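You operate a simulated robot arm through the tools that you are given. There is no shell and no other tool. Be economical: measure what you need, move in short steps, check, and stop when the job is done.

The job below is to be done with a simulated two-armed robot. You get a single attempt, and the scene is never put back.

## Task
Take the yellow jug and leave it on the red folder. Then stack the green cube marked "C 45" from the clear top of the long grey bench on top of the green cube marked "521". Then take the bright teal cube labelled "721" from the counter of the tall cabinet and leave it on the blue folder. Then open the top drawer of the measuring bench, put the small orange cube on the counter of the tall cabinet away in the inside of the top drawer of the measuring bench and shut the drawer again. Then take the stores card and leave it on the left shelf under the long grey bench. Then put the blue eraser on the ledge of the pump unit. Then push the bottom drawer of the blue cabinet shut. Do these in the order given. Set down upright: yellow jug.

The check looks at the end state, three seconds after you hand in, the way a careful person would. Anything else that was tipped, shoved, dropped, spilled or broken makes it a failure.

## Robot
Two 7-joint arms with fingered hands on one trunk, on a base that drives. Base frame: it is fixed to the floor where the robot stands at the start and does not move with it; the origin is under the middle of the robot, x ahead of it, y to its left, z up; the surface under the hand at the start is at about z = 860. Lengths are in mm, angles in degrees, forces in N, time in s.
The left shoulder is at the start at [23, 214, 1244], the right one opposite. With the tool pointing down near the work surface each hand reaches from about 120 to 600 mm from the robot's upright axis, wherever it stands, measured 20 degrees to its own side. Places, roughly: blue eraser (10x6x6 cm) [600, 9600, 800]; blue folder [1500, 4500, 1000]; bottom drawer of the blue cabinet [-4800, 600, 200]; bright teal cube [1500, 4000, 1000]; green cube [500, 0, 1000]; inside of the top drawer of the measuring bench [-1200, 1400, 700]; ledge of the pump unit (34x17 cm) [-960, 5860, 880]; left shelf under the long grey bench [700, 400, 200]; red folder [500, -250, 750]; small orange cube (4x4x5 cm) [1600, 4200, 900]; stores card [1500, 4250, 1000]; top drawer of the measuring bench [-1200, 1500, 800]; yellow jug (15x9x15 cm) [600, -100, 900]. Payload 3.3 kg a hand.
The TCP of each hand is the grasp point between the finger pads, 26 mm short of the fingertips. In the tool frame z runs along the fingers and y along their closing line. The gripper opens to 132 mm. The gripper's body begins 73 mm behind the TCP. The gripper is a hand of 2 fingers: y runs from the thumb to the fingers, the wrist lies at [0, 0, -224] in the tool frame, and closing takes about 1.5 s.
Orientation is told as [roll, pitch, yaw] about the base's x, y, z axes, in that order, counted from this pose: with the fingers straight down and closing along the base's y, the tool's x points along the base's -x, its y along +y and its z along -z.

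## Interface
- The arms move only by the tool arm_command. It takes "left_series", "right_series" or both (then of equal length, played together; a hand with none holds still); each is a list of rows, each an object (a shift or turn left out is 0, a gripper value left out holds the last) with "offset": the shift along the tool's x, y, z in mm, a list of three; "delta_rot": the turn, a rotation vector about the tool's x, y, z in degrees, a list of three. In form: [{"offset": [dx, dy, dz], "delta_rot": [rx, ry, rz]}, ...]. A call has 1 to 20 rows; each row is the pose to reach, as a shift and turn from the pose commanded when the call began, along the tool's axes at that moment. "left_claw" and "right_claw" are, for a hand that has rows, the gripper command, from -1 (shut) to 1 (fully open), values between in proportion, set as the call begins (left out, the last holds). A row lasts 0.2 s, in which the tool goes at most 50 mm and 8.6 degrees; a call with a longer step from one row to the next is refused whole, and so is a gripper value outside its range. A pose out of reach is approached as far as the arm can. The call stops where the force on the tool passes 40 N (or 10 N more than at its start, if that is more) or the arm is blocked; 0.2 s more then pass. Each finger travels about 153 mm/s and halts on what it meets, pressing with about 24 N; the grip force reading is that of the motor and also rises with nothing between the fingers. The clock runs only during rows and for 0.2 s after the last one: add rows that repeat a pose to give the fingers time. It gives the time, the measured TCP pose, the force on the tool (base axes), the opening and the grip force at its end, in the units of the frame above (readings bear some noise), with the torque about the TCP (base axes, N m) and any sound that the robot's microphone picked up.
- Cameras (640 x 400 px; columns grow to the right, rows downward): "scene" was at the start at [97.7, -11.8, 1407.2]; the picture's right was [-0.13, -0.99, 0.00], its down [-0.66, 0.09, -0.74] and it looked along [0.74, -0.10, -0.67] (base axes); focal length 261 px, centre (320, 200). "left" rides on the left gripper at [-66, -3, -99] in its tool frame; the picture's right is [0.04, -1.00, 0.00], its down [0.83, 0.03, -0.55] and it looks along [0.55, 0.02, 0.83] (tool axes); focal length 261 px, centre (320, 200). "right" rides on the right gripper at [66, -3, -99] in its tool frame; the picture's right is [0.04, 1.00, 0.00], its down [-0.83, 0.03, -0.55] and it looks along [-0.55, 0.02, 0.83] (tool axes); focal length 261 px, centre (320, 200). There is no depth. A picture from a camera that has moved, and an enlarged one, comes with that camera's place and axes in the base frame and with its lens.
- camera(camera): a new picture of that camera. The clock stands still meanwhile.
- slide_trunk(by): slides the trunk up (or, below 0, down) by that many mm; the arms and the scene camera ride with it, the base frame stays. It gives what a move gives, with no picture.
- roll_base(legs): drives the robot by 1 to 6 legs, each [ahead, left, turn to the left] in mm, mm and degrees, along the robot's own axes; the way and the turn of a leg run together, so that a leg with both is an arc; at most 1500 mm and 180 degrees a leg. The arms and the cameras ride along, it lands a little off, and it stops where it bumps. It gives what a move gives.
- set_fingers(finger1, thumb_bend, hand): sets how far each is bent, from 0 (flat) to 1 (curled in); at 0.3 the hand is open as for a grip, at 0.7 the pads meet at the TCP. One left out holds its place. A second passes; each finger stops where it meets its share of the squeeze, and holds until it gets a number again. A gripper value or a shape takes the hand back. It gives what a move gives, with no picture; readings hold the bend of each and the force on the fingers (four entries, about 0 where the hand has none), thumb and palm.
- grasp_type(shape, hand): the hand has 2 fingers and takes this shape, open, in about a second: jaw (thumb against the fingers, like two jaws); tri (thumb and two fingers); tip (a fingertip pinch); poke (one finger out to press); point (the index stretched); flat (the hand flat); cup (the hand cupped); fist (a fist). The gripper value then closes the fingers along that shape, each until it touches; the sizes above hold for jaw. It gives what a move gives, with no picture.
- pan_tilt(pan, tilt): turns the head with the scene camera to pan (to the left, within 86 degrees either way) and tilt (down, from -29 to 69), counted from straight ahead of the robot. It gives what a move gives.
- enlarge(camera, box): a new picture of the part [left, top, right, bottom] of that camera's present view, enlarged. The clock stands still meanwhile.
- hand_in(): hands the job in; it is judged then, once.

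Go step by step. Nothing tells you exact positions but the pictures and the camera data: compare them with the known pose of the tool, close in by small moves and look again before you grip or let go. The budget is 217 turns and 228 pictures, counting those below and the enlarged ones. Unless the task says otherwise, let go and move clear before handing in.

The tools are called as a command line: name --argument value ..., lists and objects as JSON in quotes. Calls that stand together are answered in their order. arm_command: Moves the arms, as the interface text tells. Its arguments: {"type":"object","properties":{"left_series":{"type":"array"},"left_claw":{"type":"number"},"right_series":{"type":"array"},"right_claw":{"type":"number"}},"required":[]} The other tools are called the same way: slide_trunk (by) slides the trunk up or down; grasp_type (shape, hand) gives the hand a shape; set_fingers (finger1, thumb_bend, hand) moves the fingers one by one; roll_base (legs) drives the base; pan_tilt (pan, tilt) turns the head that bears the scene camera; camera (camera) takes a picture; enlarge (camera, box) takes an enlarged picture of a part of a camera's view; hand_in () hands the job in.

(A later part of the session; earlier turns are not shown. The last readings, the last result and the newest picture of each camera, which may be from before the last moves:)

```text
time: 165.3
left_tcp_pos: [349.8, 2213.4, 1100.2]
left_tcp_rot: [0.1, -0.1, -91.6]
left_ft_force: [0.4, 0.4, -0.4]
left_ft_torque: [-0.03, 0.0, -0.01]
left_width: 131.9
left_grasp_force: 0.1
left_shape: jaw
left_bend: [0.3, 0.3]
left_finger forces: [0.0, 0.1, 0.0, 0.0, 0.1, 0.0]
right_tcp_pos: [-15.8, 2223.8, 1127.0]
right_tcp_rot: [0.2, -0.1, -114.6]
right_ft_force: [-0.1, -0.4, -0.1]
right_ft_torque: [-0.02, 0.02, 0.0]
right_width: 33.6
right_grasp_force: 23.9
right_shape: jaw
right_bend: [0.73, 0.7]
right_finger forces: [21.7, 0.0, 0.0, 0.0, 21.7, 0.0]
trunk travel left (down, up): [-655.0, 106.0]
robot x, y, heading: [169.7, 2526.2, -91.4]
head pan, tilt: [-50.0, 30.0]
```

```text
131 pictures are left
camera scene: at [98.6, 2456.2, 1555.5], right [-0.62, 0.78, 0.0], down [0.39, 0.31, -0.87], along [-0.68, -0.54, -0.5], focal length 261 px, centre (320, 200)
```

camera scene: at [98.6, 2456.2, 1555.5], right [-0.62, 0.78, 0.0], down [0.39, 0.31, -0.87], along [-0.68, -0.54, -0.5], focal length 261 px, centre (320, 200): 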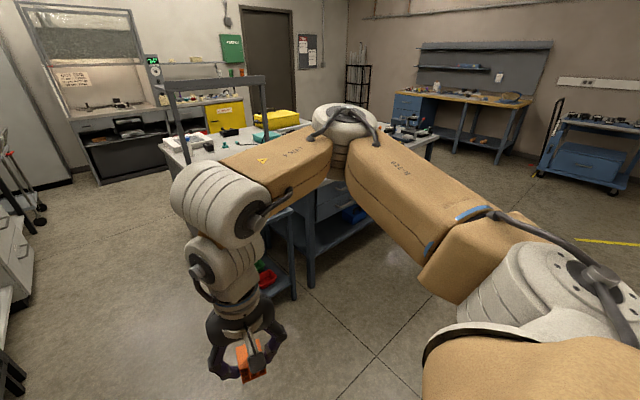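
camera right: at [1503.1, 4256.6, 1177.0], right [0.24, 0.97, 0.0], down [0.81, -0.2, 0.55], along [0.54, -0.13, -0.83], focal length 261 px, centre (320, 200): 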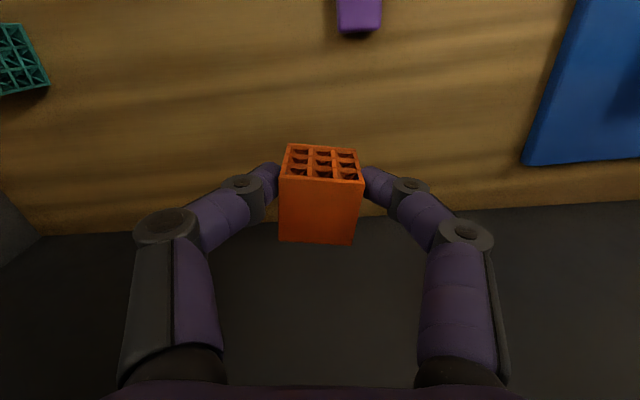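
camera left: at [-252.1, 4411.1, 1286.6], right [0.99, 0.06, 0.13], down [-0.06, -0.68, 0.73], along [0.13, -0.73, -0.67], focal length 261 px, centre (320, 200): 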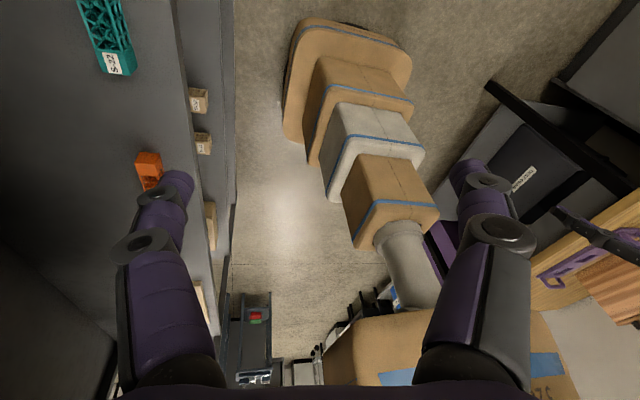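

Floor is clear. I strafe right (toward -x) ~1250 mm to get in front of the measuring bench.

roll_base --legs '[[0, -700, 0], [0, -600, 1.5]]'

pan_tilt --pan 0 --tilt 30

camera --camera "scene"

```text
time: 172.1
left_tcp_pos: [-948.9, 2251.3, 1100.1]
left_tcp_rot: [0.0, -0.1, -91.5]
left_ft_force: [-0.9, -0.4, 0.1]
left_ft_torque: [0.0, 0.01, 0.02]
left_width: 132.1
left_grasp_force: 0.0
left_shape: jaw
left_bend: [0.3, 0.3]
left_finger forces: [0.0, 0.1, 0.0, 0.0, 0.0, 0.1]
right_tcp_pos: [-1313.9, 2260.6, 1126.8]
right_tcp_rot: [0.2, 0.0, -114.4]
right_ft_force: [0.3, 0.3, 0.0]
right_ft_torque: [-0.01, 0.02, 0.01]
right_width: 33.5
right_grasp_force: 23.7
right_shape: jaw
right_bend: [0.73, 0.7]
right_finger forces: [21.8, 0.0, 0.0, 0.1, 21.7, 0.1]
trunk travel left (down, up): [-655.0, 106.0]
robot x, y, heading: [-1124.6, 2564.2, -90.9]
head pan, tilt: [-50.0, 30.0]
```

```text
time: 173.3
left_tcp_pos: [-948.2, 2250.9, 1100.2]
left_tcp_rot: [0.1, -0.1, -91.5]
left_ft_force: [0.0, 1.1, -0.2]
left_ft_torque: [-0.01, 0.0, 0.0]
left_width: 132.0
left_grasp_force: 0.1
left_shape: jaw
left_bend: [0.3, 0.3]
left_finger forces: [0.1, 0.1, 0.0, 0.0, 0.1, 0.0]
right_tcp_pos: [-1313.4, 2261.4, 1126.6]
right_tcp_rot: [0.2, -0.1, -114.4]
right_ft_force: [0.1, -0.8, 0.2]
right_ft_torque: [0.0, 0.0, -0.01]
right_width: 33.6
right_grasp_force: 24.3
right_shape: jaw
right_bend: [0.73, 0.7]
right_finger forces: [21.8, 0.1, 0.0, 0.0, 21.7, 0.0]
trunk travel left (down, up): [-655.0, 106.0]
robot x, y, heading: [-1127.1, 2561.3, -91.2]
head pan, tilt: [0.0, 30.0]
```

```text
130 pictures are left
camera scene: at [-1132.3, 2459.4, 1555.5], right [-1.0, 0.02, 0.0], down [0.01, 0.5, -0.87], along [-0.02, -0.87, -0.5], focal length 261 px, centre (320, 200)
```

scene: 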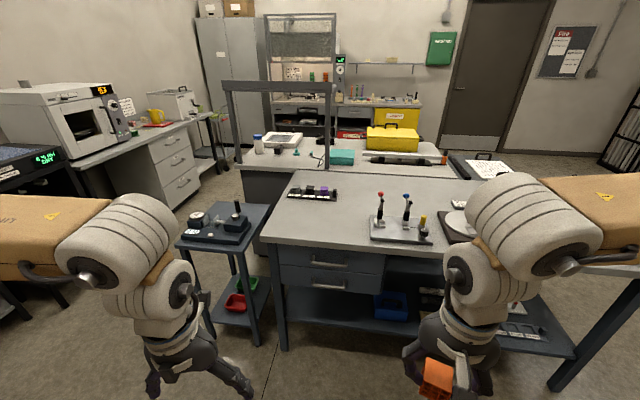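

Excellent view: two drawers, top handle at about (-1189,1690,825). Plan: lower the trunk, left hand horizontally grips the handle, base pulls back. First position at (-1370,2360) and lower the trunk.

roll_base --legs '[[200, -245, 0]]'

slide_trunk --by -350

arm_command --left_series '[{"offset": [-35, 0, -4], "delta_rot": [0, -8.4, 0]}, {"offset": [-70, 0, -12], "delta_rot": [0, -16.8, 0]}, {"offset": [-100, 0, -25], "delta_rot": [0, -25.2, 0]}, {"offset": [-130, 0, -40], "delta_rot": [0, -33.6, 0]}, {"offset": [-155, 0, -60], "delta_rot": [0, -42, 0]}, {"offset": [-175, 0, -85], "delta_rot": [0, -50.4, 0]}, {"offset": [-195, 0, -110], "delta_rot": [0, -58.8, 0]}, {"offset": [-210, 0, -140], "delta_rot": [0, -67.2, 0]}, {"offset": [-218, 0, -170], "delta_rot": [0, -75.6, 0]}, {"offset": [-222, 0, -200], "delta_rot": [0, -84, 0]}, {"offset": [-224, 0, -224], "delta_rot": [0, -90, 0]}, {"offset": [-224, 0, -224], "delta_rot": [0, -90, 0]}]'

camera --camera "scene"

```text
time: 175.4
left_tcp_pos: [-1210.0, 2053.1, 1100.1]
left_tcp_rot: [0.1, 0.0, -91.7]
left_ft_force: [0.1, -0.1, -0.1]
left_ft_torque: [0.03, -0.03, -0.01]
left_width: 132.0
left_grasp_force: 0.1
left_shape: jaw
left_bend: [0.3, 0.3]
left_finger forces: [0.1, 0.0, 0.0, 0.1, 0.0, 0.0]
right_tcp_pos: [-1574.9, 2065.4, 1127.5]
right_tcp_rot: [0.3, -0.1, -114.6]
right_ft_force: [-0.4, 0.2, -0.3]
right_ft_torque: [-0.03, 0.02, 0.0]
right_width: 33.4
right_grasp_force: 24.3
right_shape: jaw
right_bend: [0.73, 0.7]
right_finger forces: [21.7, 0.0, 0.1, 0.1, 21.5, 0.0]
trunk travel left (down, up): [-655.0, 106.0]
robot x, y, heading: [-1391.1, 2364.3, -91.3]
head pan, tilt: [0.0, 30.0]
```

```text
time: 178.9
left_tcp_pos: [-1208.4, 2053.3, 750.2]
left_tcp_rot: [-0.1, -0.2, -91.7]
left_ft_force: [-0.5, 0.3, 0.1]
left_ft_torque: [0.02, 0.03, 0.02]
left_width: 132.3
left_grasp_force: 0.0
left_shape: jaw
left_bend: [0.3, 0.3]
left_finger forces: [0.1, 0.1, 0.1, 0.0, 0.1, 0.0]
right_tcp_pos: [-1575.3, 2065.6, 778.0]
right_tcp_rot: [0.2, 0.0, -114.6]
right_ft_force: [-0.3, 0.0, 0.2]
right_ft_torque: [-0.03, -0.02, 0.01]
right_width: 33.3
right_grasp_force: 24.1
right_shape: jaw
right_bend: [0.73, 0.7]
right_finger forces: [21.7, 0.0, 0.1, 0.1, 21.8, 0.1]
trunk travel left (down, up): [-305.0, 456.0]
robot x, y, heading: [-1393.6, 2366.2, -91.2]
head pan, tilt: [0.0, 30.0]
```

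```text
time: 181.5
left_tcp_pos: [-1221.0, 1804.3, 995.2]
left_tcp_rot: [91.3, -89.8, 176.9]
left_ft_force: [0.4, 0.1, -0.4]
left_ft_torque: [-0.02, -0.02, -0.01]
left_width: 132.2
left_grasp_force: 0.1
left_shape: jaw
left_bend: [0.3, 0.3]
left_finger forces: [0.1, 0.1, 0.0, 0.1, 0.1, 0.1]
left hand out of reach, approached as far as the arm can: row 10, 11, 12
right_tcp_pos: [-1575.6, 2065.0, 776.0]
right_tcp_rot: [0.3, -0.1, -114.6]
right_ft_force: [0.7, 0.1, -0.9]
right_ft_torque: [0.02, -0.03, -0.01]
right_width: 33.3
right_grasp_force: 23.9
right_shape: jaw
right_bend: [0.73, 0.7]
right_finger forces: [21.7, 0.0, 0.0, 0.0, 21.7, 0.0]
trunk travel left (down, up): [-305.0, 456.0]
robot x, y, heading: [-1390.3, 2363.8, -91.4]
head pan, tilt: [0.0, 30.0]
```

```text
129 pictures are left
camera scene: at [-1393.2, 2230.6, 1203.9], right [-1.0, 0.02, 0.0], down [0.01, 0.5, -0.87], along [-0.02, -0.87, -0.5], focal length 261 px, centre (320, 200)
```

scene: 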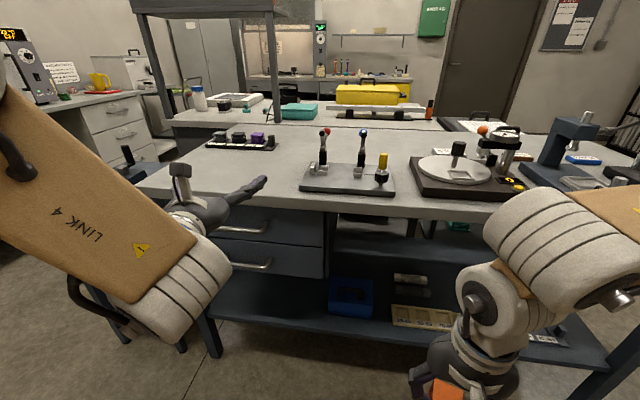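

The left hand now points horizontally toward the bench. I take its camera view and a zoom to locate the handle precisely.

camera --camera "left"

enlarge --camera "scene" --box '[140, 160, 360, 300]'

```text
128 pictures are left
camera left: at [-1221.0, 1903.6, 1060.5], right [-1.0, 0.03, -0.04], down [0.05, 0.55, -0.83], along [0.0, -0.83, -0.55], focal length 261 px, centre (320, 200)
```

left: 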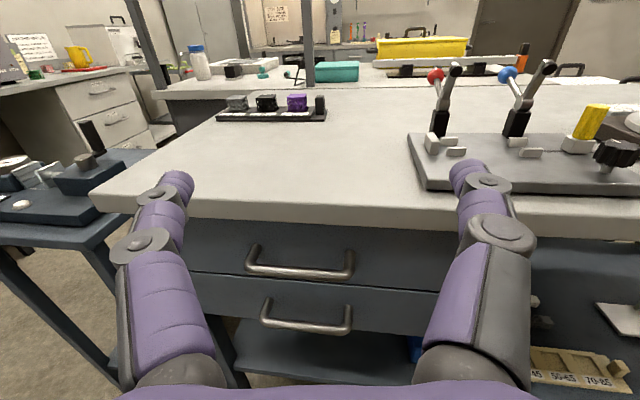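

```text
2.86 times, centred on (250, 230) of scene
camera zoom: at [-1393.2, 2230.6, 1203.9], right [-1.0, 0.02, 0.0], down [0.01, 0.5, -0.87], along [-0.02, -0.87, -0.5], focal length 746 px, centre (520, 114)
```

zoom: 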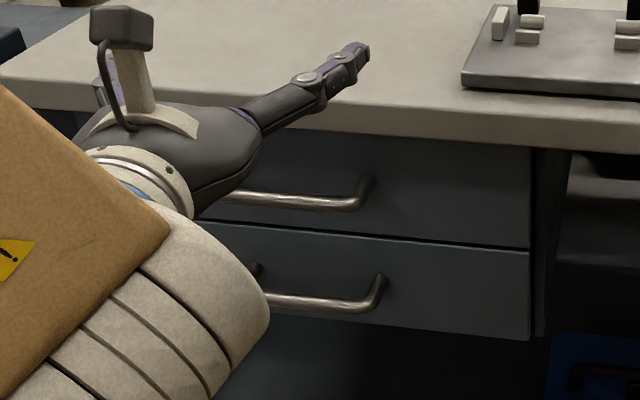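

Triangulation puts the top handle bar at about (-1190,1660,777), running along x. I roll the left hand 90° so the fingers close vertically, narrow the opening and lower it in front of the handle.

arm_command --left_series '[{"offset": [20, 3, -5], "delta_rot": [0, 0, -8.2]}, {"offset": [40, 6, -10], "delta_rot": [0, 0, -16.4]}, {"offset": [60, 9, -10], "delta_rot": [0, 0, -24.6]}, {"offset": [80, 12, -10], "delta_rot": [0, 0, -32.8]}, {"offset": [100, 15, -10], "delta_rot": [0, 0, -41]}, {"offset": [120, 18, -10], "delta_rot": [0, 0, -49.2]}, {"offset": [140, 21, -5], "delta_rot": [0, 0, -57.4]}, {"offset": [160, 24, 0], "delta_rot": [0, 0, -65.6]}, {"offset": [180, 27, 5], "delta_rot": [0, 0, -73.8]}, {"offset": [200, 30, 10], "delta_rot": [0, 0, -82]}, {"offset": [216, 31, 14], "delta_rot": [0, 0, -90]}, {"offset": [216, 31, 14], "delta_rot": [0, 0, -90]}]' --left_claw 0.1

camera --camera "scene"

camera --camera "left"

```text
time: 183.0
left_tcp_pos: [-1241.1, 1771.7, 951.2]
left_tcp_rot: [-89.5, -33.1, 4.4]
left_ft_force: [-0.1, 0.2, -0.2]
left_ft_torque: [0.02, 0.01, -0.03]
left_width: 72.5
left_grasp_force: 0.0
left_shape: jaw
left_bend: [0.72, 0.7]
left_finger forces: [0.0, 0.0, 0.1, 0.0, 0.0, 0.1]
left hand out of reach, approached as far as the arm can: row 1, 2, 3, 4, 5, 6, 7
right_tcp_pos: [-1574.5, 2065.1, 776.6]
right_tcp_rot: [0.2, -0.1, -114.5]
right_ft_force: [0.0, 0.0, -0.1]
right_ft_torque: [-0.04, -0.01, 0.0]
right_width: 33.5
right_grasp_force: 24.0
right_shape: jaw
right_bend: [0.73, 0.7]
right_finger forces: [21.8, 0.0, 0.1, 0.0, 21.8, 0.0]
trunk travel left (down, up): [-305.0, 456.0]
robot x, y, heading: [-1391.4, 2365.8, -91.5]
head pan, tilt: [0.0, 30.0]
stopped in row 7 (left hand): the arm was blocked; the commanded pose is now the measured one
```

```text
126 pictures are left
camera scene: at [-1393.6, 2230.9, 1203.9], right [-1.0, 0.02, 0.0], down [0.01, 0.5, -0.87], along [-0.02, -0.87, -0.5], focal length 261 px, centre (320, 200)
```

scene: 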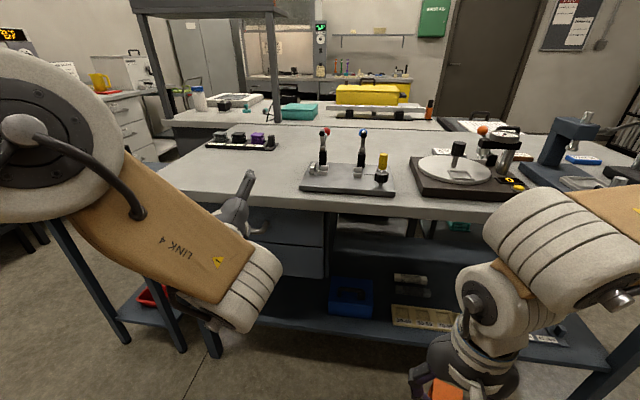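

```text
125 pictures are left
camera left: at [-1196.7, 1875.4, 990.9], right [-0.58, -0.05, 0.82], down [-0.72, 0.5, -0.48], along [-0.38, -0.86, -0.33], focal length 261 px, centre (320, 200)
```

left: 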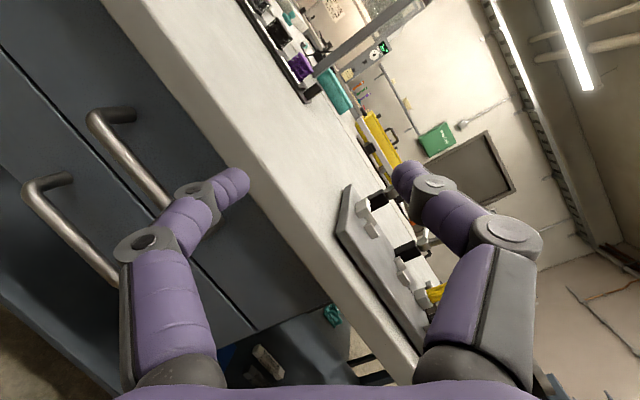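

Wrist limit near -57° roll. I try the other roll direction (+90°), slightly retreated.

arm_command --left_series '[{"offset": [0, 0, -10], "delta_rot": [0, 0, 8.1]}, {"offset": [0, 0, -20], "delta_rot": [0, 0, 16.2]}, {"offset": [0, 0, -30], "delta_rot": [0, 0, 24.3]}, {"offset": [0, 0, -40], "delta_rot": [0, 0, 32.4]}, {"offset": [0, 0, -40], "delta_rot": [0, 0, 40.5]}, {"offset": [0, 0, -40], "delta_rot": [0, 0, 48.6]}, {"offset": [0, 0, -40], "delta_rot": [0, 0, 56.7]}, {"offset": [0, 0, -40], "delta_rot": [0, 0, 64.8]}, {"offset": [0, 0, -40], "delta_rot": [0, 0, 72.9]}, {"offset": [0, 0, -40], "delta_rot": [0, 0, 81]}, {"offset": [0, 0, -40], "delta_rot": [0, 0, 89.1]}, {"offset": [0, 0, -40], "delta_rot": [0, 0, 97.2]}, {"offset": [0, 0, -40], "delta_rot": [0, 0, 105.3]}, {"offset": [0, 0, -40], "delta_rot": [0, 0, 113.4]}, {"offset": [0, 0, -40], "delta_rot": [0, 0, 121.5]}, {"offset": [0, 0, -40], "delta_rot": [0, 0, 129.6]}, {"offset": [0, 0, -40], "delta_rot": [0, 0, 137.7]}, {"offset": [0, 0, -40], "delta_rot": [0, 0, 145.8]}, {"offset": [0, 0, -40], "delta_rot": [0, 0, 147]}]'

camera --camera "scene"

camera --camera "left"

```text
time: 187.2
left_tcp_pos: [-1211.7, 1786.3, 983.1]
left_tcp_rot: [88.7, -4.7, -170.0]
left_ft_force: [0.2, 0.5, -0.2]
left_ft_torque: [-0.03, 0.04, 0.03]
left_width: 72.5
left_grasp_force: 0.1
left_shape: jaw
left_bend: [0.72, 0.7]
left_finger forces: [0.0, 0.0, 0.0, 0.0, 0.0, 0.1]
left hand out of reach, approached as far as the arm can: row 1, 2, 3, 4, 5, 6, 7, 8, 9, 10, 11, 12, 13, 14, 15, 16, 17, 18, 19
right_tcp_pos: [-1573.8, 2064.0, 777.8]
right_tcp_rot: [0.2, -0.1, -114.5]
right_ft_force: [0.6, 0.7, 0.0]
right_ft_torque: [0.0, -0.01, -0.01]
right_width: 33.3
right_grasp_force: 24.0
right_shape: jaw
right_bend: [0.73, 0.7]
right_finger forces: [21.8, 0.0, 0.0, 0.0, 21.8, 0.1]
trunk travel left (down, up): [-305.0, 456.0]
robot x, y, heading: [-1391.9, 2366.0, -91.7]
head pan, tilt: [0.0, 30.0]
stopped in row 19 (left hand): the arm was blocked; the commanded pose is now the measured one
```

```text
124 pictures are left
camera scene: at [-1393.0, 2230.6, 1203.9], right [-1.0, 0.02, 0.0], down [0.01, 0.5, -0.87], along [-0.02, -0.87, -0.5], focal length 261 px, centre (320, 200)
```

scene: 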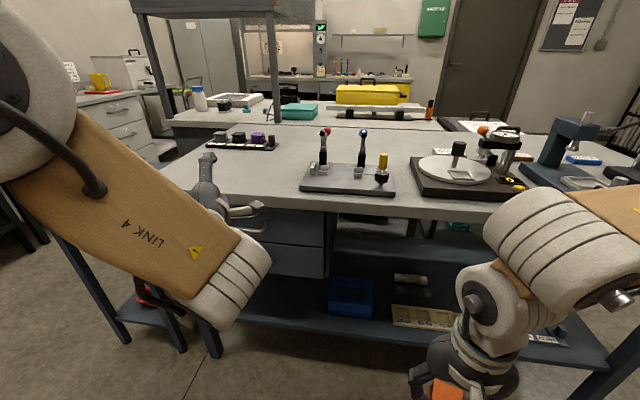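

```text
123 pictures are left
camera left: at [-1293.6, 1874.3, 989.1], right [-0.04, 0.01, -1.0], down [0.72, 0.69, -0.02], along [0.69, -0.72, -0.04], focal length 261 px, centre (320, 200)
```

left: 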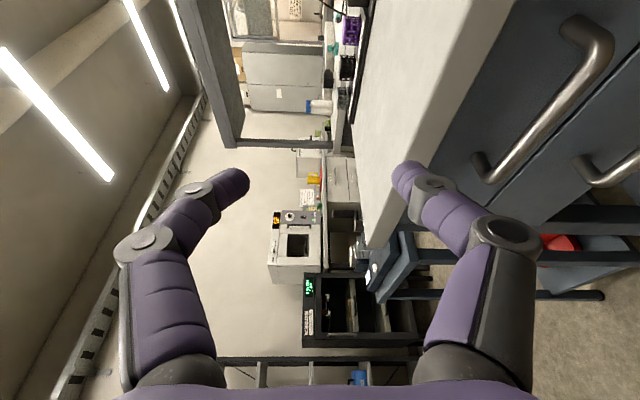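

The roll is now ~90° (fingers close vertically), pointing 10° off. I lower the hand to the handle's height, still well in front of it.

arm_command --left_series '[{"offset": [0, -35, -5]}, {"offset": [0, -70, -10]}, {"offset": [0, -105, -10]}, {"offset": [0, -140, -10]}, {"offset": [0, -175, -10], "delta_rot": [0, -3, 0]}, {"offset": [0, -200, -10], "delta_rot": [0, -6, 0]}, {"offset": [0, -205, -10], "delta_rot": [0, -10, 0]}, {"offset": [0, -205, -10], "delta_rot": [0, -10, 0]}]'

camera --camera "scene"

camera --camera "left"

```text
time: 189.0
left_tcp_pos: [-1229.9, 1801.0, 778.1]
left_tcp_rot: [89.5, -4.6, 179.6]
left_ft_force: [-0.1, 0.2, -1.0]
left_ft_torque: [0.02, 0.0, -0.03]
left_width: 72.8
left_grasp_force: 0.0
left_shape: jaw
left_bend: [0.72, 0.7]
left_finger forces: [0.0, 0.0, 0.0, 0.0, 0.1, 0.1]
left hand out of reach, approached as far as the arm can: row 1, 2, 3, 4, 5, 6
right_tcp_pos: [-1573.3, 2065.4, 777.1]
right_tcp_rot: [0.1, -0.1, -114.5]
right_ft_force: [-0.5, 0.2, -0.2]
right_ft_torque: [-0.01, 0.02, 0.0]
right_width: 33.3
right_grasp_force: 24.5
right_shape: jaw
right_bend: [0.73, 0.7]
right_finger forces: [21.8, 0.1, 0.0, 0.0, 21.9, 0.0]
trunk travel left (down, up): [-305.0, 456.0]
robot x, y, heading: [-1389.3, 2363.3, -91.3]
head pan, tilt: [0.0, 30.0]
```

```text
122 pictures are left
camera scene: at [-1392.2, 2230.4, 1203.9], right [-1.0, 0.02, 0.0], down [0.01, 0.5, -0.87], along [-0.02, -0.87, -0.5], focal length 261 px, centre (320, 200)
```

scene: 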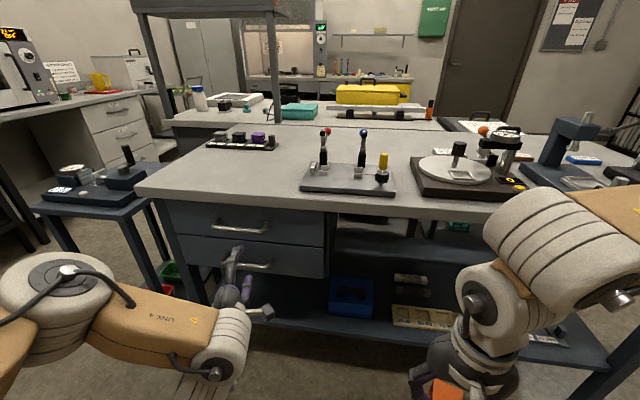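

```text
121 pictures are left
camera left: at [-1295.3, 1901.4, 781.5], right [-0.04, 0.01, -1.0], down [0.84, 0.55, -0.03], along [0.55, -0.84, -0.03], focal length 261 px, centre (320, 200)
```

left: 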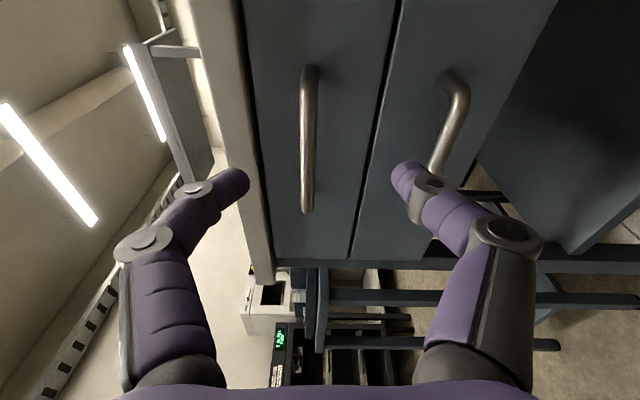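

The hand is horizontal, and the top handle bar is at about z=785, x from -1263 to -1130, y≈1660. I move the base 40 mm forward, then approach to within ~25 mm.

roll_base --legs '[[40, 0, 0]]'

arm_command --left_series '[{"offset": [16, 4, 20]}, {"offset": [33, 8, 45]}, {"offset": [33, 8, 70]}, {"offset": [33, 8, 70]}]'

camera --camera "left"

enlarge --camera "scene" --box '[150, 180, 370, 330]'

```text
time: 189.9
left_tcp_pos: [-1231.5, 1760.8, 777.3]
left_tcp_rot: [89.5, -4.7, 179.6]
left_ft_force: [0.0, -0.1, 0.0]
left_ft_torque: [0.01, 0.02, 0.03]
left_width: 72.5
left_grasp_force: 0.0
left_shape: jaw
left_bend: [0.72, 0.7]
left_finger forces: [0.0, 0.0, 0.0, 0.0, 0.1, 0.0]
right_tcp_pos: [-1575.3, 2024.3, 776.9]
right_tcp_rot: [0.2, -0.1, -114.6]
right_ft_force: [0.3, 0.1, 1.2]
right_ft_torque: [-0.01, -0.01, -0.03]
right_width: 33.2
right_grasp_force: 23.9
right_shape: jaw
right_bend: [0.73, 0.7]
right_finger forces: [21.9, 0.0, 0.0, 0.0, 21.8, 0.1]
trunk travel left (down, up): [-305.0, 456.0]
robot x, y, heading: [-1389.2, 2324.1, -91.4]
head pan, tilt: [0.0, 30.0]
```

```text
time: 190.9
left_tcp_pos: [-1206.3, 1727.3, 787.1]
left_tcp_rot: [89.5, -4.6, 179.8]
left_ft_force: [0.1, -0.5, -1.0]
left_ft_torque: [-0.03, -0.01, 0.01]
left_width: 72.4
left_grasp_force: 0.1
left_shape: jaw
left_bend: [0.72, 0.7]
left_finger forces: [0.1, 0.0, 0.0, 0.0, 0.1, 0.0]
left hand out of reach, approached as far as the arm can: row 2, 3, 4
right_tcp_pos: [-1575.1, 2024.3, 776.9]
right_tcp_rot: [0.2, -0.1, -114.6]
right_ft_force: [0.2, -0.2, -0.5]
right_ft_torque: [0.01, -0.02, 0.02]
right_width: 33.2
right_grasp_force: 24.2
right_shape: jaw
right_bend: [0.73, 0.7]
right_finger forces: [21.8, 0.0, 0.0, 0.0, 21.8, 0.0]
trunk travel left (down, up): [-305.0, 456.0]
robot x, y, heading: [-1387.1, 2326.4, -91.6]
head pan, tilt: [0.0, 30.0]
```

```text
120 pictures are left
camera left: at [-1271.7, 1827.1, 791.9], right [-0.04, 0.01, -1.0], down [0.84, 0.55, -0.03], along [0.55, -0.84, -0.03], focal length 261 px, centre (320, 200)
```

left: 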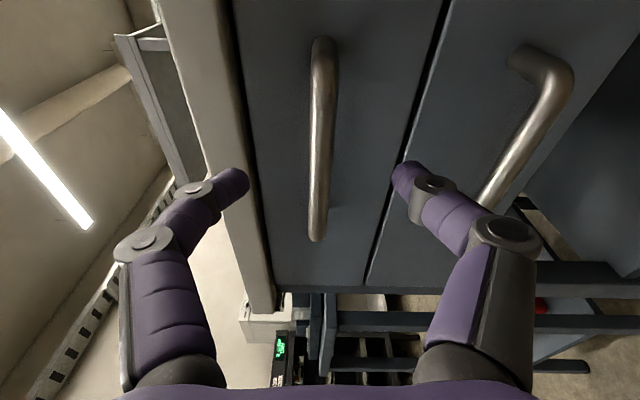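

```text
2.67 times, centred on (260, 255) of scene
camera zoom: at [-1394.2, 2190.3, 1203.9], right [-1.0, 0.02, 0.0], down [0.01, 0.5, -0.87], along [-0.02, -0.87, -0.5], focal length 696 px, centre (480, 53)
```

zoom: 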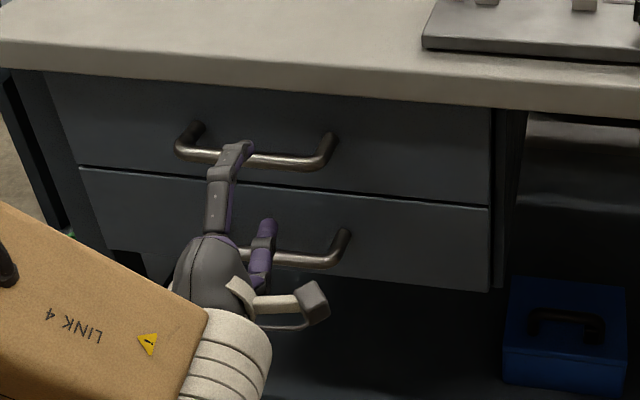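

The handle bar is centred between the fingers. I narrow the opening and move the base 60 mm forward so the bar lies between the pads.

arm_command --left_series '[{"offset": [0, 0, 0]}, {"offset": [0, 0, 0]}, {"offset": [0, 0, 0]}]' --left_claw -0.3

roll_base --legs '[[58, 0, 0]]'

camera --camera "left"

enlarge --camera "scene" --box '[150, 180, 370, 330]'

```text
time: 191.7
left_tcp_pos: [-1206.4, 1725.8, 787.7]
left_tcp_rot: [89.5, -4.6, 179.7]
left_ft_force: [0.7, -0.7, -0.1]
left_ft_torque: [-0.01, -0.02, 0.0]
left_width: 46.9
left_grasp_force: 0.1
left_shape: jaw
left_bend: [0.73, 0.7]
left_finger forces: [0.1, 0.0, 0.0, 0.0, 0.1, 0.1]
right_tcp_pos: [-1575.6, 2025.1, 777.3]
right_tcp_rot: [0.2, -0.1, -114.6]
right_ft_force: [0.0, 0.2, -0.1]
right_ft_torque: [0.0, -0.03, 0.01]
right_width: 33.3
right_grasp_force: 24.1
right_shape: jaw
right_bend: [0.73, 0.7]
right_finger forces: [21.7, 0.2, 0.1, 0.1, 21.8, 0.1]
trunk travel left (down, up): [-305.0, 456.0]
robot x, y, heading: [-1389.3, 2322.5, -91.4]
head pan, tilt: [0.0, 30.0]
```

```text
time: 192.6
left_tcp_pos: [-1206.9, 1667.9, 786.8]
left_tcp_rot: [89.5, -4.6, 179.7]
left_ft_force: [0.2, 0.2, -0.6]
left_ft_torque: [0.05, 0.01, 0.0]
left_width: 46.6
left_grasp_force: 0.0
left_shape: jaw
left_bend: [0.73, 0.7]
left_finger forces: [0.0, 0.0, 0.0, 0.0, 0.0, 0.0]
right_tcp_pos: [-1577.4, 1965.9, 777.3]
right_tcp_rot: [0.2, -0.1, -114.5]
right_ft_force: [-0.7, 0.6, -0.9]
right_ft_torque: [0.02, -0.03, 0.02]
right_width: 33.2
right_grasp_force: 24.6
right_shape: jaw
right_bend: [0.73, 0.7]
right_finger forces: [21.9, 0.0, 0.0, 0.0, 21.8, 0.0]
trunk travel left (down, up): [-305.0, 456.0]
robot x, y, heading: [-1392.8, 2263.4, -91.3]
head pan, tilt: [0.0, 30.0]
```

```text
118 pictures are left
camera left: at [-1273.2, 1768.3, 791.5], right [-0.04, 0.01, -1.0], down [0.84, 0.55, -0.03], along [0.55, -0.84, -0.03], focal length 261 px, centre (320, 200)
```

left: 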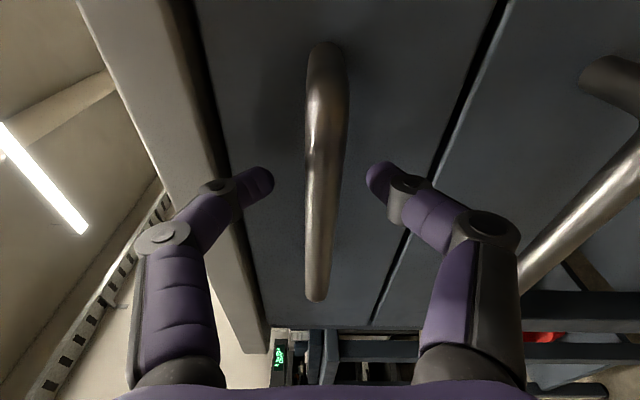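

```text
2.67 times, centred on (260, 255) of scene
camera zoom: at [-1395.6, 2131.2, 1203.8], right [-1.0, 0.02, 0.0], down [0.01, 0.5, -0.87], along [-0.02, -0.87, -0.5], focal length 696 px, centre (480, 53)
```

zoom: 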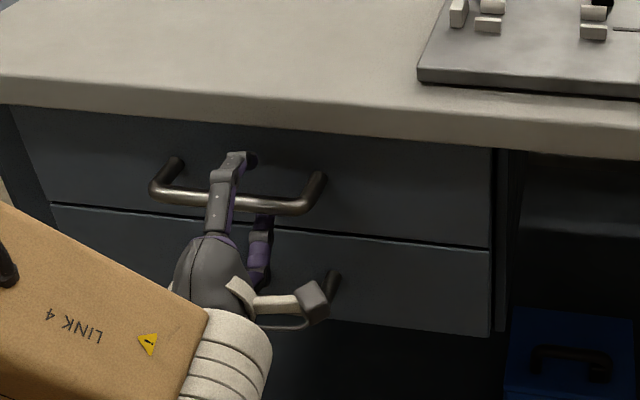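

The fingers straddle the bar above and below. Closing the left hand.

arm_command --left_series '[{"offset": [0, 0, 0]}, {"offset": [0, 0, 0]}, {"offset": [0, 0, 0]}, {"offset": [0, 0, 0]}, {"offset": [0, 0, 0]}]' --left_claw -1

camera --camera "left"

```text
time: 193.8
left_tcp_pos: [-1207.9, 1668.8, 788.1]
left_tcp_rot: [89.4, -4.6, 179.6]
left_ft_force: [0.8, -3.9, -1.5]
left_ft_torque: [0.0, -0.01, 0.0]
left_width: 0.0
left_grasp_force: 24.3
left_shape: jaw
left_bend: [0.64, 0.71]
left_finger forces: [0.1, 0.0, 0.0, 0.0, 0.1, 0.0]
right_tcp_pos: [-1577.4, 1966.7, 777.0]
right_tcp_rot: [0.1, -0.1, -114.6]
right_ft_force: [-0.2, 0.1, -0.5]
right_ft_torque: [-0.01, -0.02, 0.01]
right_width: 33.4
right_grasp_force: 23.7
right_shape: jaw
right_bend: [0.73, 0.7]
right_finger forces: [21.8, 0.0, 0.1, 0.0, 21.8, 0.0]
trunk travel left (down, up): [-305.0, 456.0]
robot x, y, heading: [-1393.5, 2266.1, -91.6]
head pan, tilt: [0.0, 30.0]
```

```text
116 pictures are left
camera left: at [-1273.1, 1768.4, 791.6], right [-0.04, 0.01, -1.0], down [0.84, 0.55, -0.03], along [0.55, -0.84, -0.03], focal length 261 px, centre (320, 200)
```

left: 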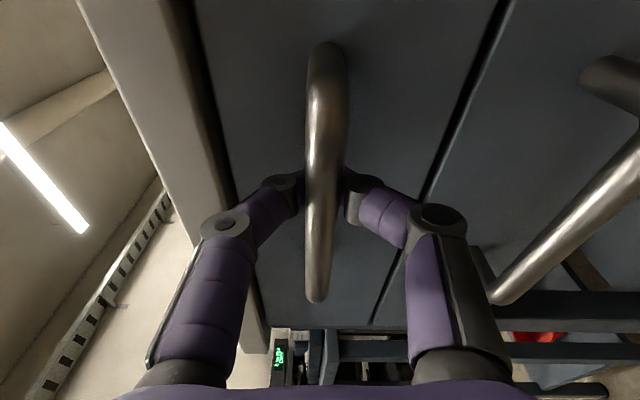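

The fingertips closed behind the bar, hooking it. I pull gently with the base.

roll_base --legs '[[-60, 0, 0]]'

camera --camera "scene"

camera --camera "left"

```text
time: 194.8
left_tcp_pos: [-1206.3, 1727.8, 788.1]
left_tcp_rot: [89.7, -4.6, 179.7]
left_ft_force: [0.7, -0.2, 0.0]
left_ft_torque: [-0.02, 0.02, -0.01]
left_width: 0.0
left_grasp_force: 24.7
left_shape: jaw
left_bend: [0.64, 0.71]
left_finger forces: [0.0, 0.1, 0.0, 0.1, 0.0, 0.0]
right_tcp_pos: [-1574.6, 2027.1, 778.3]
right_tcp_rot: [0.4, -0.1, -114.6]
right_ft_force: [0.5, -0.1, 0.0]
right_ft_torque: [0.0, 0.01, 0.03]
right_width: 33.2
right_grasp_force: 23.9
right_shape: jaw
right_bend: [0.73, 0.7]
right_finger forces: [21.8, 0.0, 0.1, 0.0, 21.8, 0.0]
trunk travel left (down, up): [-305.0, 456.0]
robot x, y, heading: [-1389.1, 2328.6, -91.5]
head pan, tilt: [0.0, 30.0]
```

```text
115 pictures are left
camera scene: at [-1393.9, 2193.6, 1204.0], right [-1.0, 0.02, 0.0], down [0.01, 0.5, -0.87], along [-0.02, -0.87, -0.5], focal length 261 px, centre (320, 200)
```

scene: 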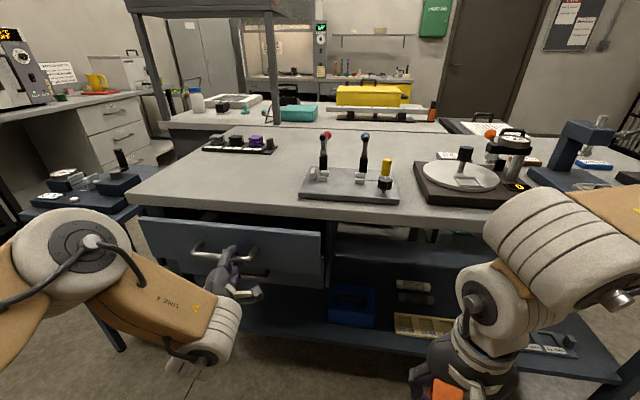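

```text
114 pictures are left
camera left: at [-1271.4, 1830.3, 792.3], right [-0.04, 0.01, -1.0], down [0.84, 0.55, -0.03], along [0.55, -0.84, -0.03], focal length 261 px, centre (320, 200)
```

left: 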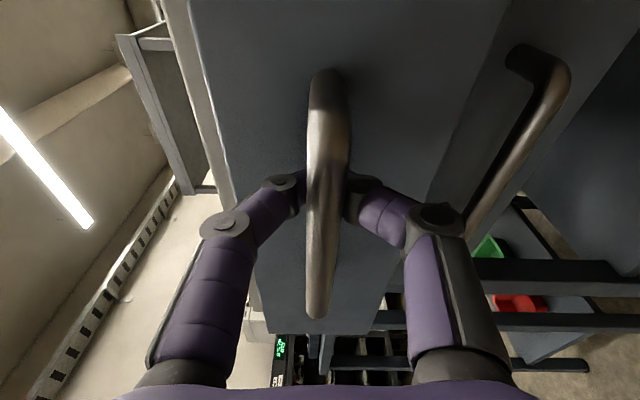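

The drawer is opening. I pull another 180 mm.

roll_base --legs '[[-100, 0, 0], [-80, 0, 0]]'

camera --camera "scene"

```text
time: 196.6
left_tcp_pos: [-1201.4, 1910.0, 788.8]
left_tcp_rot: [89.6, -4.7, 179.9]
left_ft_force: [1.1, -0.7, -0.8]
left_ft_torque: [-0.01, 0.03, 0.0]
left_width: 0.1
left_grasp_force: 24.1
left_shape: jaw
left_bend: [0.63, 0.71]
left_finger forces: [0.0, 0.0, 0.1, 0.0, 0.1, 0.1]
right_tcp_pos: [-1570.8, 2206.9, 777.4]
right_tcp_rot: [0.2, -0.1, -114.4]
right_ft_force: [0.5, -0.3, -0.2]
right_ft_torque: [0.01, 0.02, 0.01]
right_width: 33.4
right_grasp_force: 24.3
right_shape: jaw
right_bend: [0.73, 0.7]
right_finger forces: [21.7, 0.0, 0.1, 0.2, 21.8, 0.0]
trunk travel left (down, up): [-305.0, 456.0]
robot x, y, heading: [-1390.8, 2509.6, -91.4]
head pan, tilt: [0.0, 30.0]
```

```text
113 pictures are left
camera scene: at [-1389.6, 2372.7, 1204.0], right [-1.0, 0.02, 0.0], down [0.01, 0.5, -0.87], along [-0.02, -0.87, -0.5], focal length 261 px, centre (320, 200)
```

scene: 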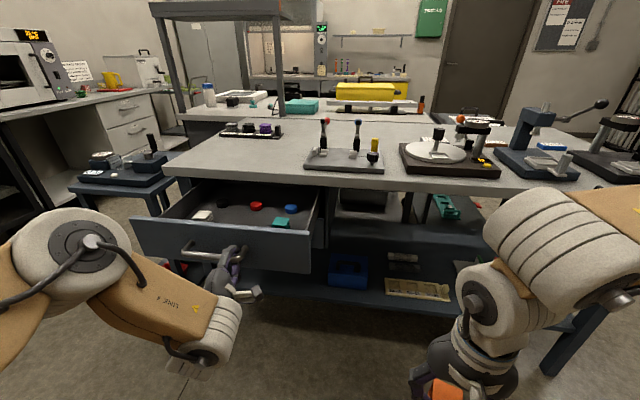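

The drawer is open ~240 mm, with a few items inside. I release the handle and back the left hand off.

arm_command --left_series '[{"offset": [0, 0, 0]}, {"offset": [0, 0, 0]}, {"offset": [0, 0, 0]}, {"offset": [0, 0, 0]}]' --left_claw -0.2

arm_command --left_series '[{"offset": [0, 0, -30]}, {"offset": [0, 0, -60]}, {"offset": [0, 0, -90]}, {"offset": [30, 0, -100]}, {"offset": [60, 0, -100]}]'

enlarge --camera "scene" --box '[120, 160, 340, 300]'

```text
time: 197.6
left_tcp_pos: [-1201.0, 1909.2, 787.1]
left_tcp_rot: [89.6, -4.5, 179.9]
left_ft_force: [-0.8, 0.1, 0.3]
left_ft_torque: [-0.01, -0.03, 0.01]
left_width: 52.2
left_grasp_force: 0.1
left_shape: jaw
left_bend: [0.73, 0.7]
left_finger forces: [0.0, 0.1, 0.0, 0.0, 0.0, 0.0]
right_tcp_pos: [-1570.7, 2206.5, 777.3]
right_tcp_rot: [0.2, 0.0, -114.4]
right_ft_force: [-0.1, 0.8, 0.0]
right_ft_torque: [0.03, -0.02, 0.01]
right_width: 33.3
right_grasp_force: 24.5
right_shape: jaw
right_bend: [0.73, 0.7]
right_finger forces: [21.8, 0.0, 0.0, 0.1, 21.8, 0.0]
trunk travel left (down, up): [-305.0, 456.0]
robot x, y, heading: [-1386.4, 2505.5, -91.3]
head pan, tilt: [0.0, 30.0]
```

```text
time: 198.8
left_tcp_pos: [-1140.9, 2010.5, 784.3]
left_tcp_rot: [89.6, -4.6, 179.9]
left_ft_force: [-0.5, 0.6, -0.1]
left_ft_torque: [-0.01, 0.01, 0.02]
left_width: 52.4
left_grasp_force: 0.1
left_shape: jaw
left_bend: [0.73, 0.7]
left_finger forces: [0.0, 0.0, 0.0, 0.0, 0.0, 0.1]
right_tcp_pos: [-1571.1, 2206.1, 777.7]
right_tcp_rot: [0.2, -0.2, -114.4]
right_ft_force: [0.2, 0.2, -0.3]
right_ft_torque: [0.0, 0.01, -0.01]
right_width: 33.5
right_grasp_force: 23.7
right_shape: jaw
right_bend: [0.73, 0.7]
right_finger forces: [21.9, 0.1, 0.0, 0.1, 21.9, 0.0]
trunk travel left (down, up): [-305.0, 456.0]
robot x, y, heading: [-1388.4, 2508.3, -91.1]
head pan, tilt: [0.0, 30.0]
```

```text
2.86 times, centred on (230, 230) of scene
camera zoom: at [-1389.8, 2372.3, 1203.9], right [-1.0, 0.02, 0.0], down [0.01, 0.5, -0.87], along [-0.02, -0.87, -0.5], focal length 746 px, centre (577, 114)
```

zoom: 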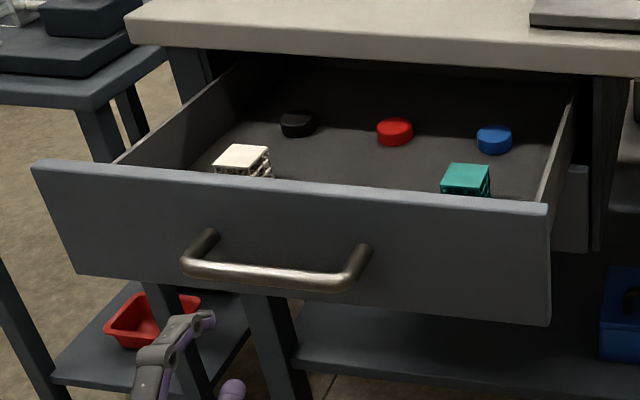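

Free spot in the drawer centre-front, around (-1190,1755). I retract the left arm, raise the right hand with the cube, and shift the base left and forward.

arm_command --left_series '[{"offset": [0, 0, -30]}, {"offset": [0, 0, -60]}, {"offset": [0, 0, -90]}, {"offset": [0, 0, -110]}]' --right_series '[{"offset": [0, 0, -40]}, {"offset": [0, 0, -80]}, {"offset": [0, 0, -120]}, {"offset": [0, 0, -165]}]'

roll_base --legs '[[0, 290, 0], [215, 0, 0]]'

pan_tilt --pan 0 --tilt 45

camera --camera "scene"

camera --camera "right"

```text
time: 199.8
left_tcp_pos: [-1138.6, 2028.1, 787.0]
left_tcp_rot: [89.5, -4.6, 179.8]
left_ft_force: [-0.1, 0.4, 0.9]
left_ft_torque: [-0.04, 0.01, 0.03]
left_width: 52.5
left_grasp_force: 0.1
left_shape: jaw
left_bend: [0.73, 0.7]
left_finger forces: [0.1, 0.1, 0.1, 0.1, 0.1, 0.1]
left hand out of reach, approached as far as the arm can: row 1, 2, 3, 4
right_tcp_pos: [-1568.5, 2208.4, 944.0]
right_tcp_rot: [0.1, -0.1, -114.4]
right_ft_force: [0.2, -0.3, -0.4]
right_ft_torque: [-0.02, -0.01, 0.01]
right_width: 33.4
right_grasp_force: 23.8
right_shape: jaw
right_bend: [0.73, 0.7]
right_finger forces: [21.7, 0.1, 0.1, 0.0, 21.7, 0.0]
trunk travel left (down, up): [-305.0, 456.0]
robot x, y, heading: [-1388.2, 2509.4, -91.1]
head pan, tilt: [0.0, 30.0]
```

```text
time: 203.1
left_tcp_pos: [-845.7, 1802.6, 785.7]
left_tcp_rot: [89.4, -4.6, 180.0]
left_ft_force: [-0.1, -0.3, -0.7]
left_ft_torque: [-0.01, 0.05, 0.01]
left_width: 52.4
left_grasp_force: 0.0
left_shape: jaw
left_bend: [0.73, 0.7]
left_finger forces: [0.1, 0.0, 0.0, 0.0, 0.0, 0.0]
right_tcp_pos: [-1276.8, 1983.6, 942.8]
right_tcp_rot: [0.1, -0.1, -114.3]
right_ft_force: [0.1, -0.2, 0.0]
right_ft_torque: [-0.01, -0.02, -0.01]
right_width: 33.1
right_grasp_force: 23.6
right_shape: jaw
right_bend: [0.73, 0.7]
right_finger forces: [21.8, 0.0, 0.0, 0.0, 21.8, 0.0]
trunk travel left (down, up): [-305.0, 456.0]
robot x, y, heading: [-1090.9, 2283.4, -91.1]
head pan, tilt: [0.0, 30.0]
```

```text
time: 203.9
left_tcp_pos: [-847.2, 1804.0, 786.1]
left_tcp_rot: [89.5, -4.6, 180.0]
left_ft_force: [0.2, 0.0, 0.2]
left_ft_torque: [-0.01, -0.01, -0.03]
left_width: 52.5
left_grasp_force: 0.1
left_shape: jaw
left_bend: [0.73, 0.7]
left_finger forces: [0.0, 0.1, 0.0, 0.1, 0.0, 0.0]
right_tcp_pos: [-1276.5, 1982.6, 943.8]
right_tcp_rot: [0.2, -0.1, -114.3]
right_ft_force: [0.2, -0.2, -0.6]
right_ft_torque: [-0.03, 0.0, 0.0]
right_width: 33.3
right_grasp_force: 23.9
right_shape: jaw
right_bend: [0.73, 0.7]
right_finger forces: [21.7, 0.0, 0.1, 0.0, 21.8, 0.0]
trunk travel left (down, up): [-305.0, 456.0]
robot x, y, heading: [-1095.3, 2282.5, -91.1]
head pan, tilt: [0.0, 45.0]
```

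```text
111 pictures are left
camera scene: at [-1098.2, 2157.7, 1181.4], right [-1.0, 0.02, 0.0], down [0.01, 0.71, -0.71], along [-0.01, -0.71, -0.71], focal length 261 px, centre (320, 200)
```

scene: 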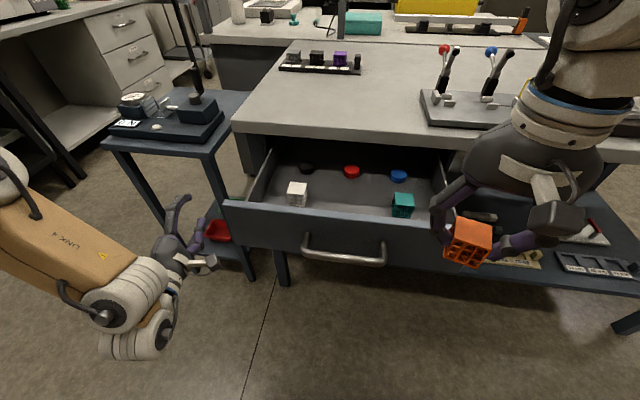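

```text
110 pictures are left
camera right: at [-1252.0, 2044.4, 1042.8], right [0.93, -0.37, 0.0], down [-0.31, -0.77, 0.55], along [-0.2, -0.52, -0.83], focal length 261 px, centre (320, 200)
```

right: 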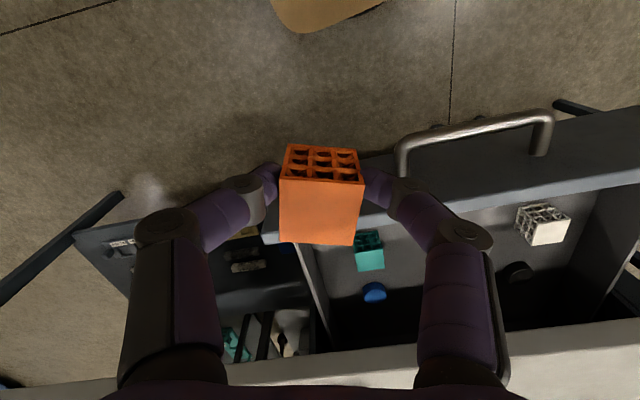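

I move the cube over the free spot (-1172,1762), turning the hand parallel to the drawer.

arm_command --right_series '[{"offset": [-26, 31, 0], "delta_rot": [0, 0, -4]}, {"offset": [-53, 62, 0], "delta_rot": [0, 0, -8]}, {"offset": [-79, 93, 0], "delta_rot": [0, 0, -12]}, {"offset": [-105, 124, 0], "delta_rot": [0, 0, -15.6]}, {"offset": [-132, 155, 0], "delta_rot": [0, 0, -15.6]}, {"offset": [-158, 186, 0], "delta_rot": [0, 0, -15.6]}, {"offset": [-158, 186, 0], "delta_rot": [0, 0, -15.6]}]'

camera --camera "right"

camera --camera "scene"

```text
time: 205.5
left_tcp_pos: [-846.6, 1803.0, 786.6]
left_tcp_rot: [89.5, -4.6, 180.0]
left_ft_force: [-0.4, -0.2, -0.3]
left_ft_torque: [0.02, -0.02, -0.02]
left_width: 52.4
left_grasp_force: 0.1
left_shape: jaw
left_bend: [0.73, 0.7]
left_finger forces: [0.0, 0.0, 0.0, 0.0, 0.0, 0.0]
right_tcp_pos: [-1196.9, 1789.5, 956.4]
right_tcp_rot: [2.4, -1.0, -100.8]
right_ft_force: [-0.5, 0.1, 0.1]
right_ft_torque: [0.02, -0.01, 0.02]
right_width: 33.1
right_grasp_force: 23.7
right_shape: jaw
right_bend: [0.73, 0.7]
right_finger forces: [21.8, 0.1, 0.0, 0.1, 21.8, 0.1]
right hand out of reach, approached as far as the arm can: row 6, 7
trunk travel left (down, up): [-305.0, 456.0]
robot x, y, heading: [-1097.0, 2281.7, -90.7]
head pan, tilt: [0.0, 45.0]
```

```text
109 pictures are left
camera right: at [-1189.9, 1857.1, 1054.2], right [0.99, -0.15, 0.04], down [-0.14, -0.81, 0.57], along [-0.05, -0.57, -0.82], focal length 261 px, centre (320, 200)
```

right: 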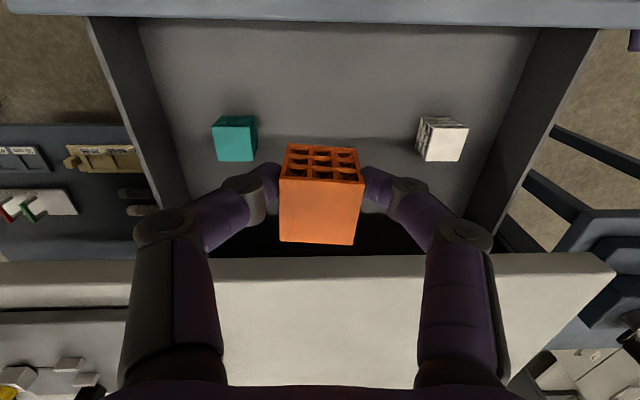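

```text
108 pictures are left
camera scene: at [-1098.4, 2157.7, 1181.3], right [-1.0, 0.02, 0.0], down [0.01, 0.71, -0.71], along [-0.01, -0.71, -0.71], focal length 261 px, centre (320, 200)
```

scene: 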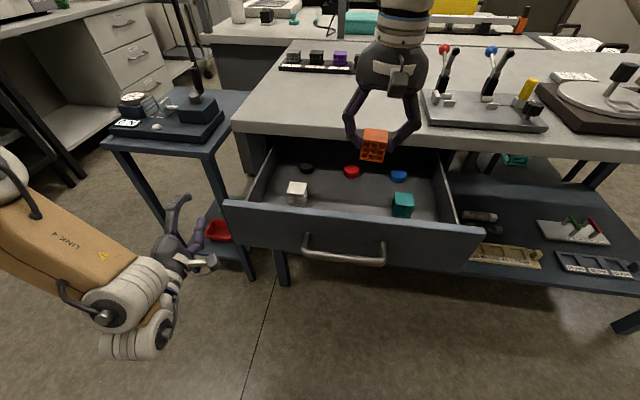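

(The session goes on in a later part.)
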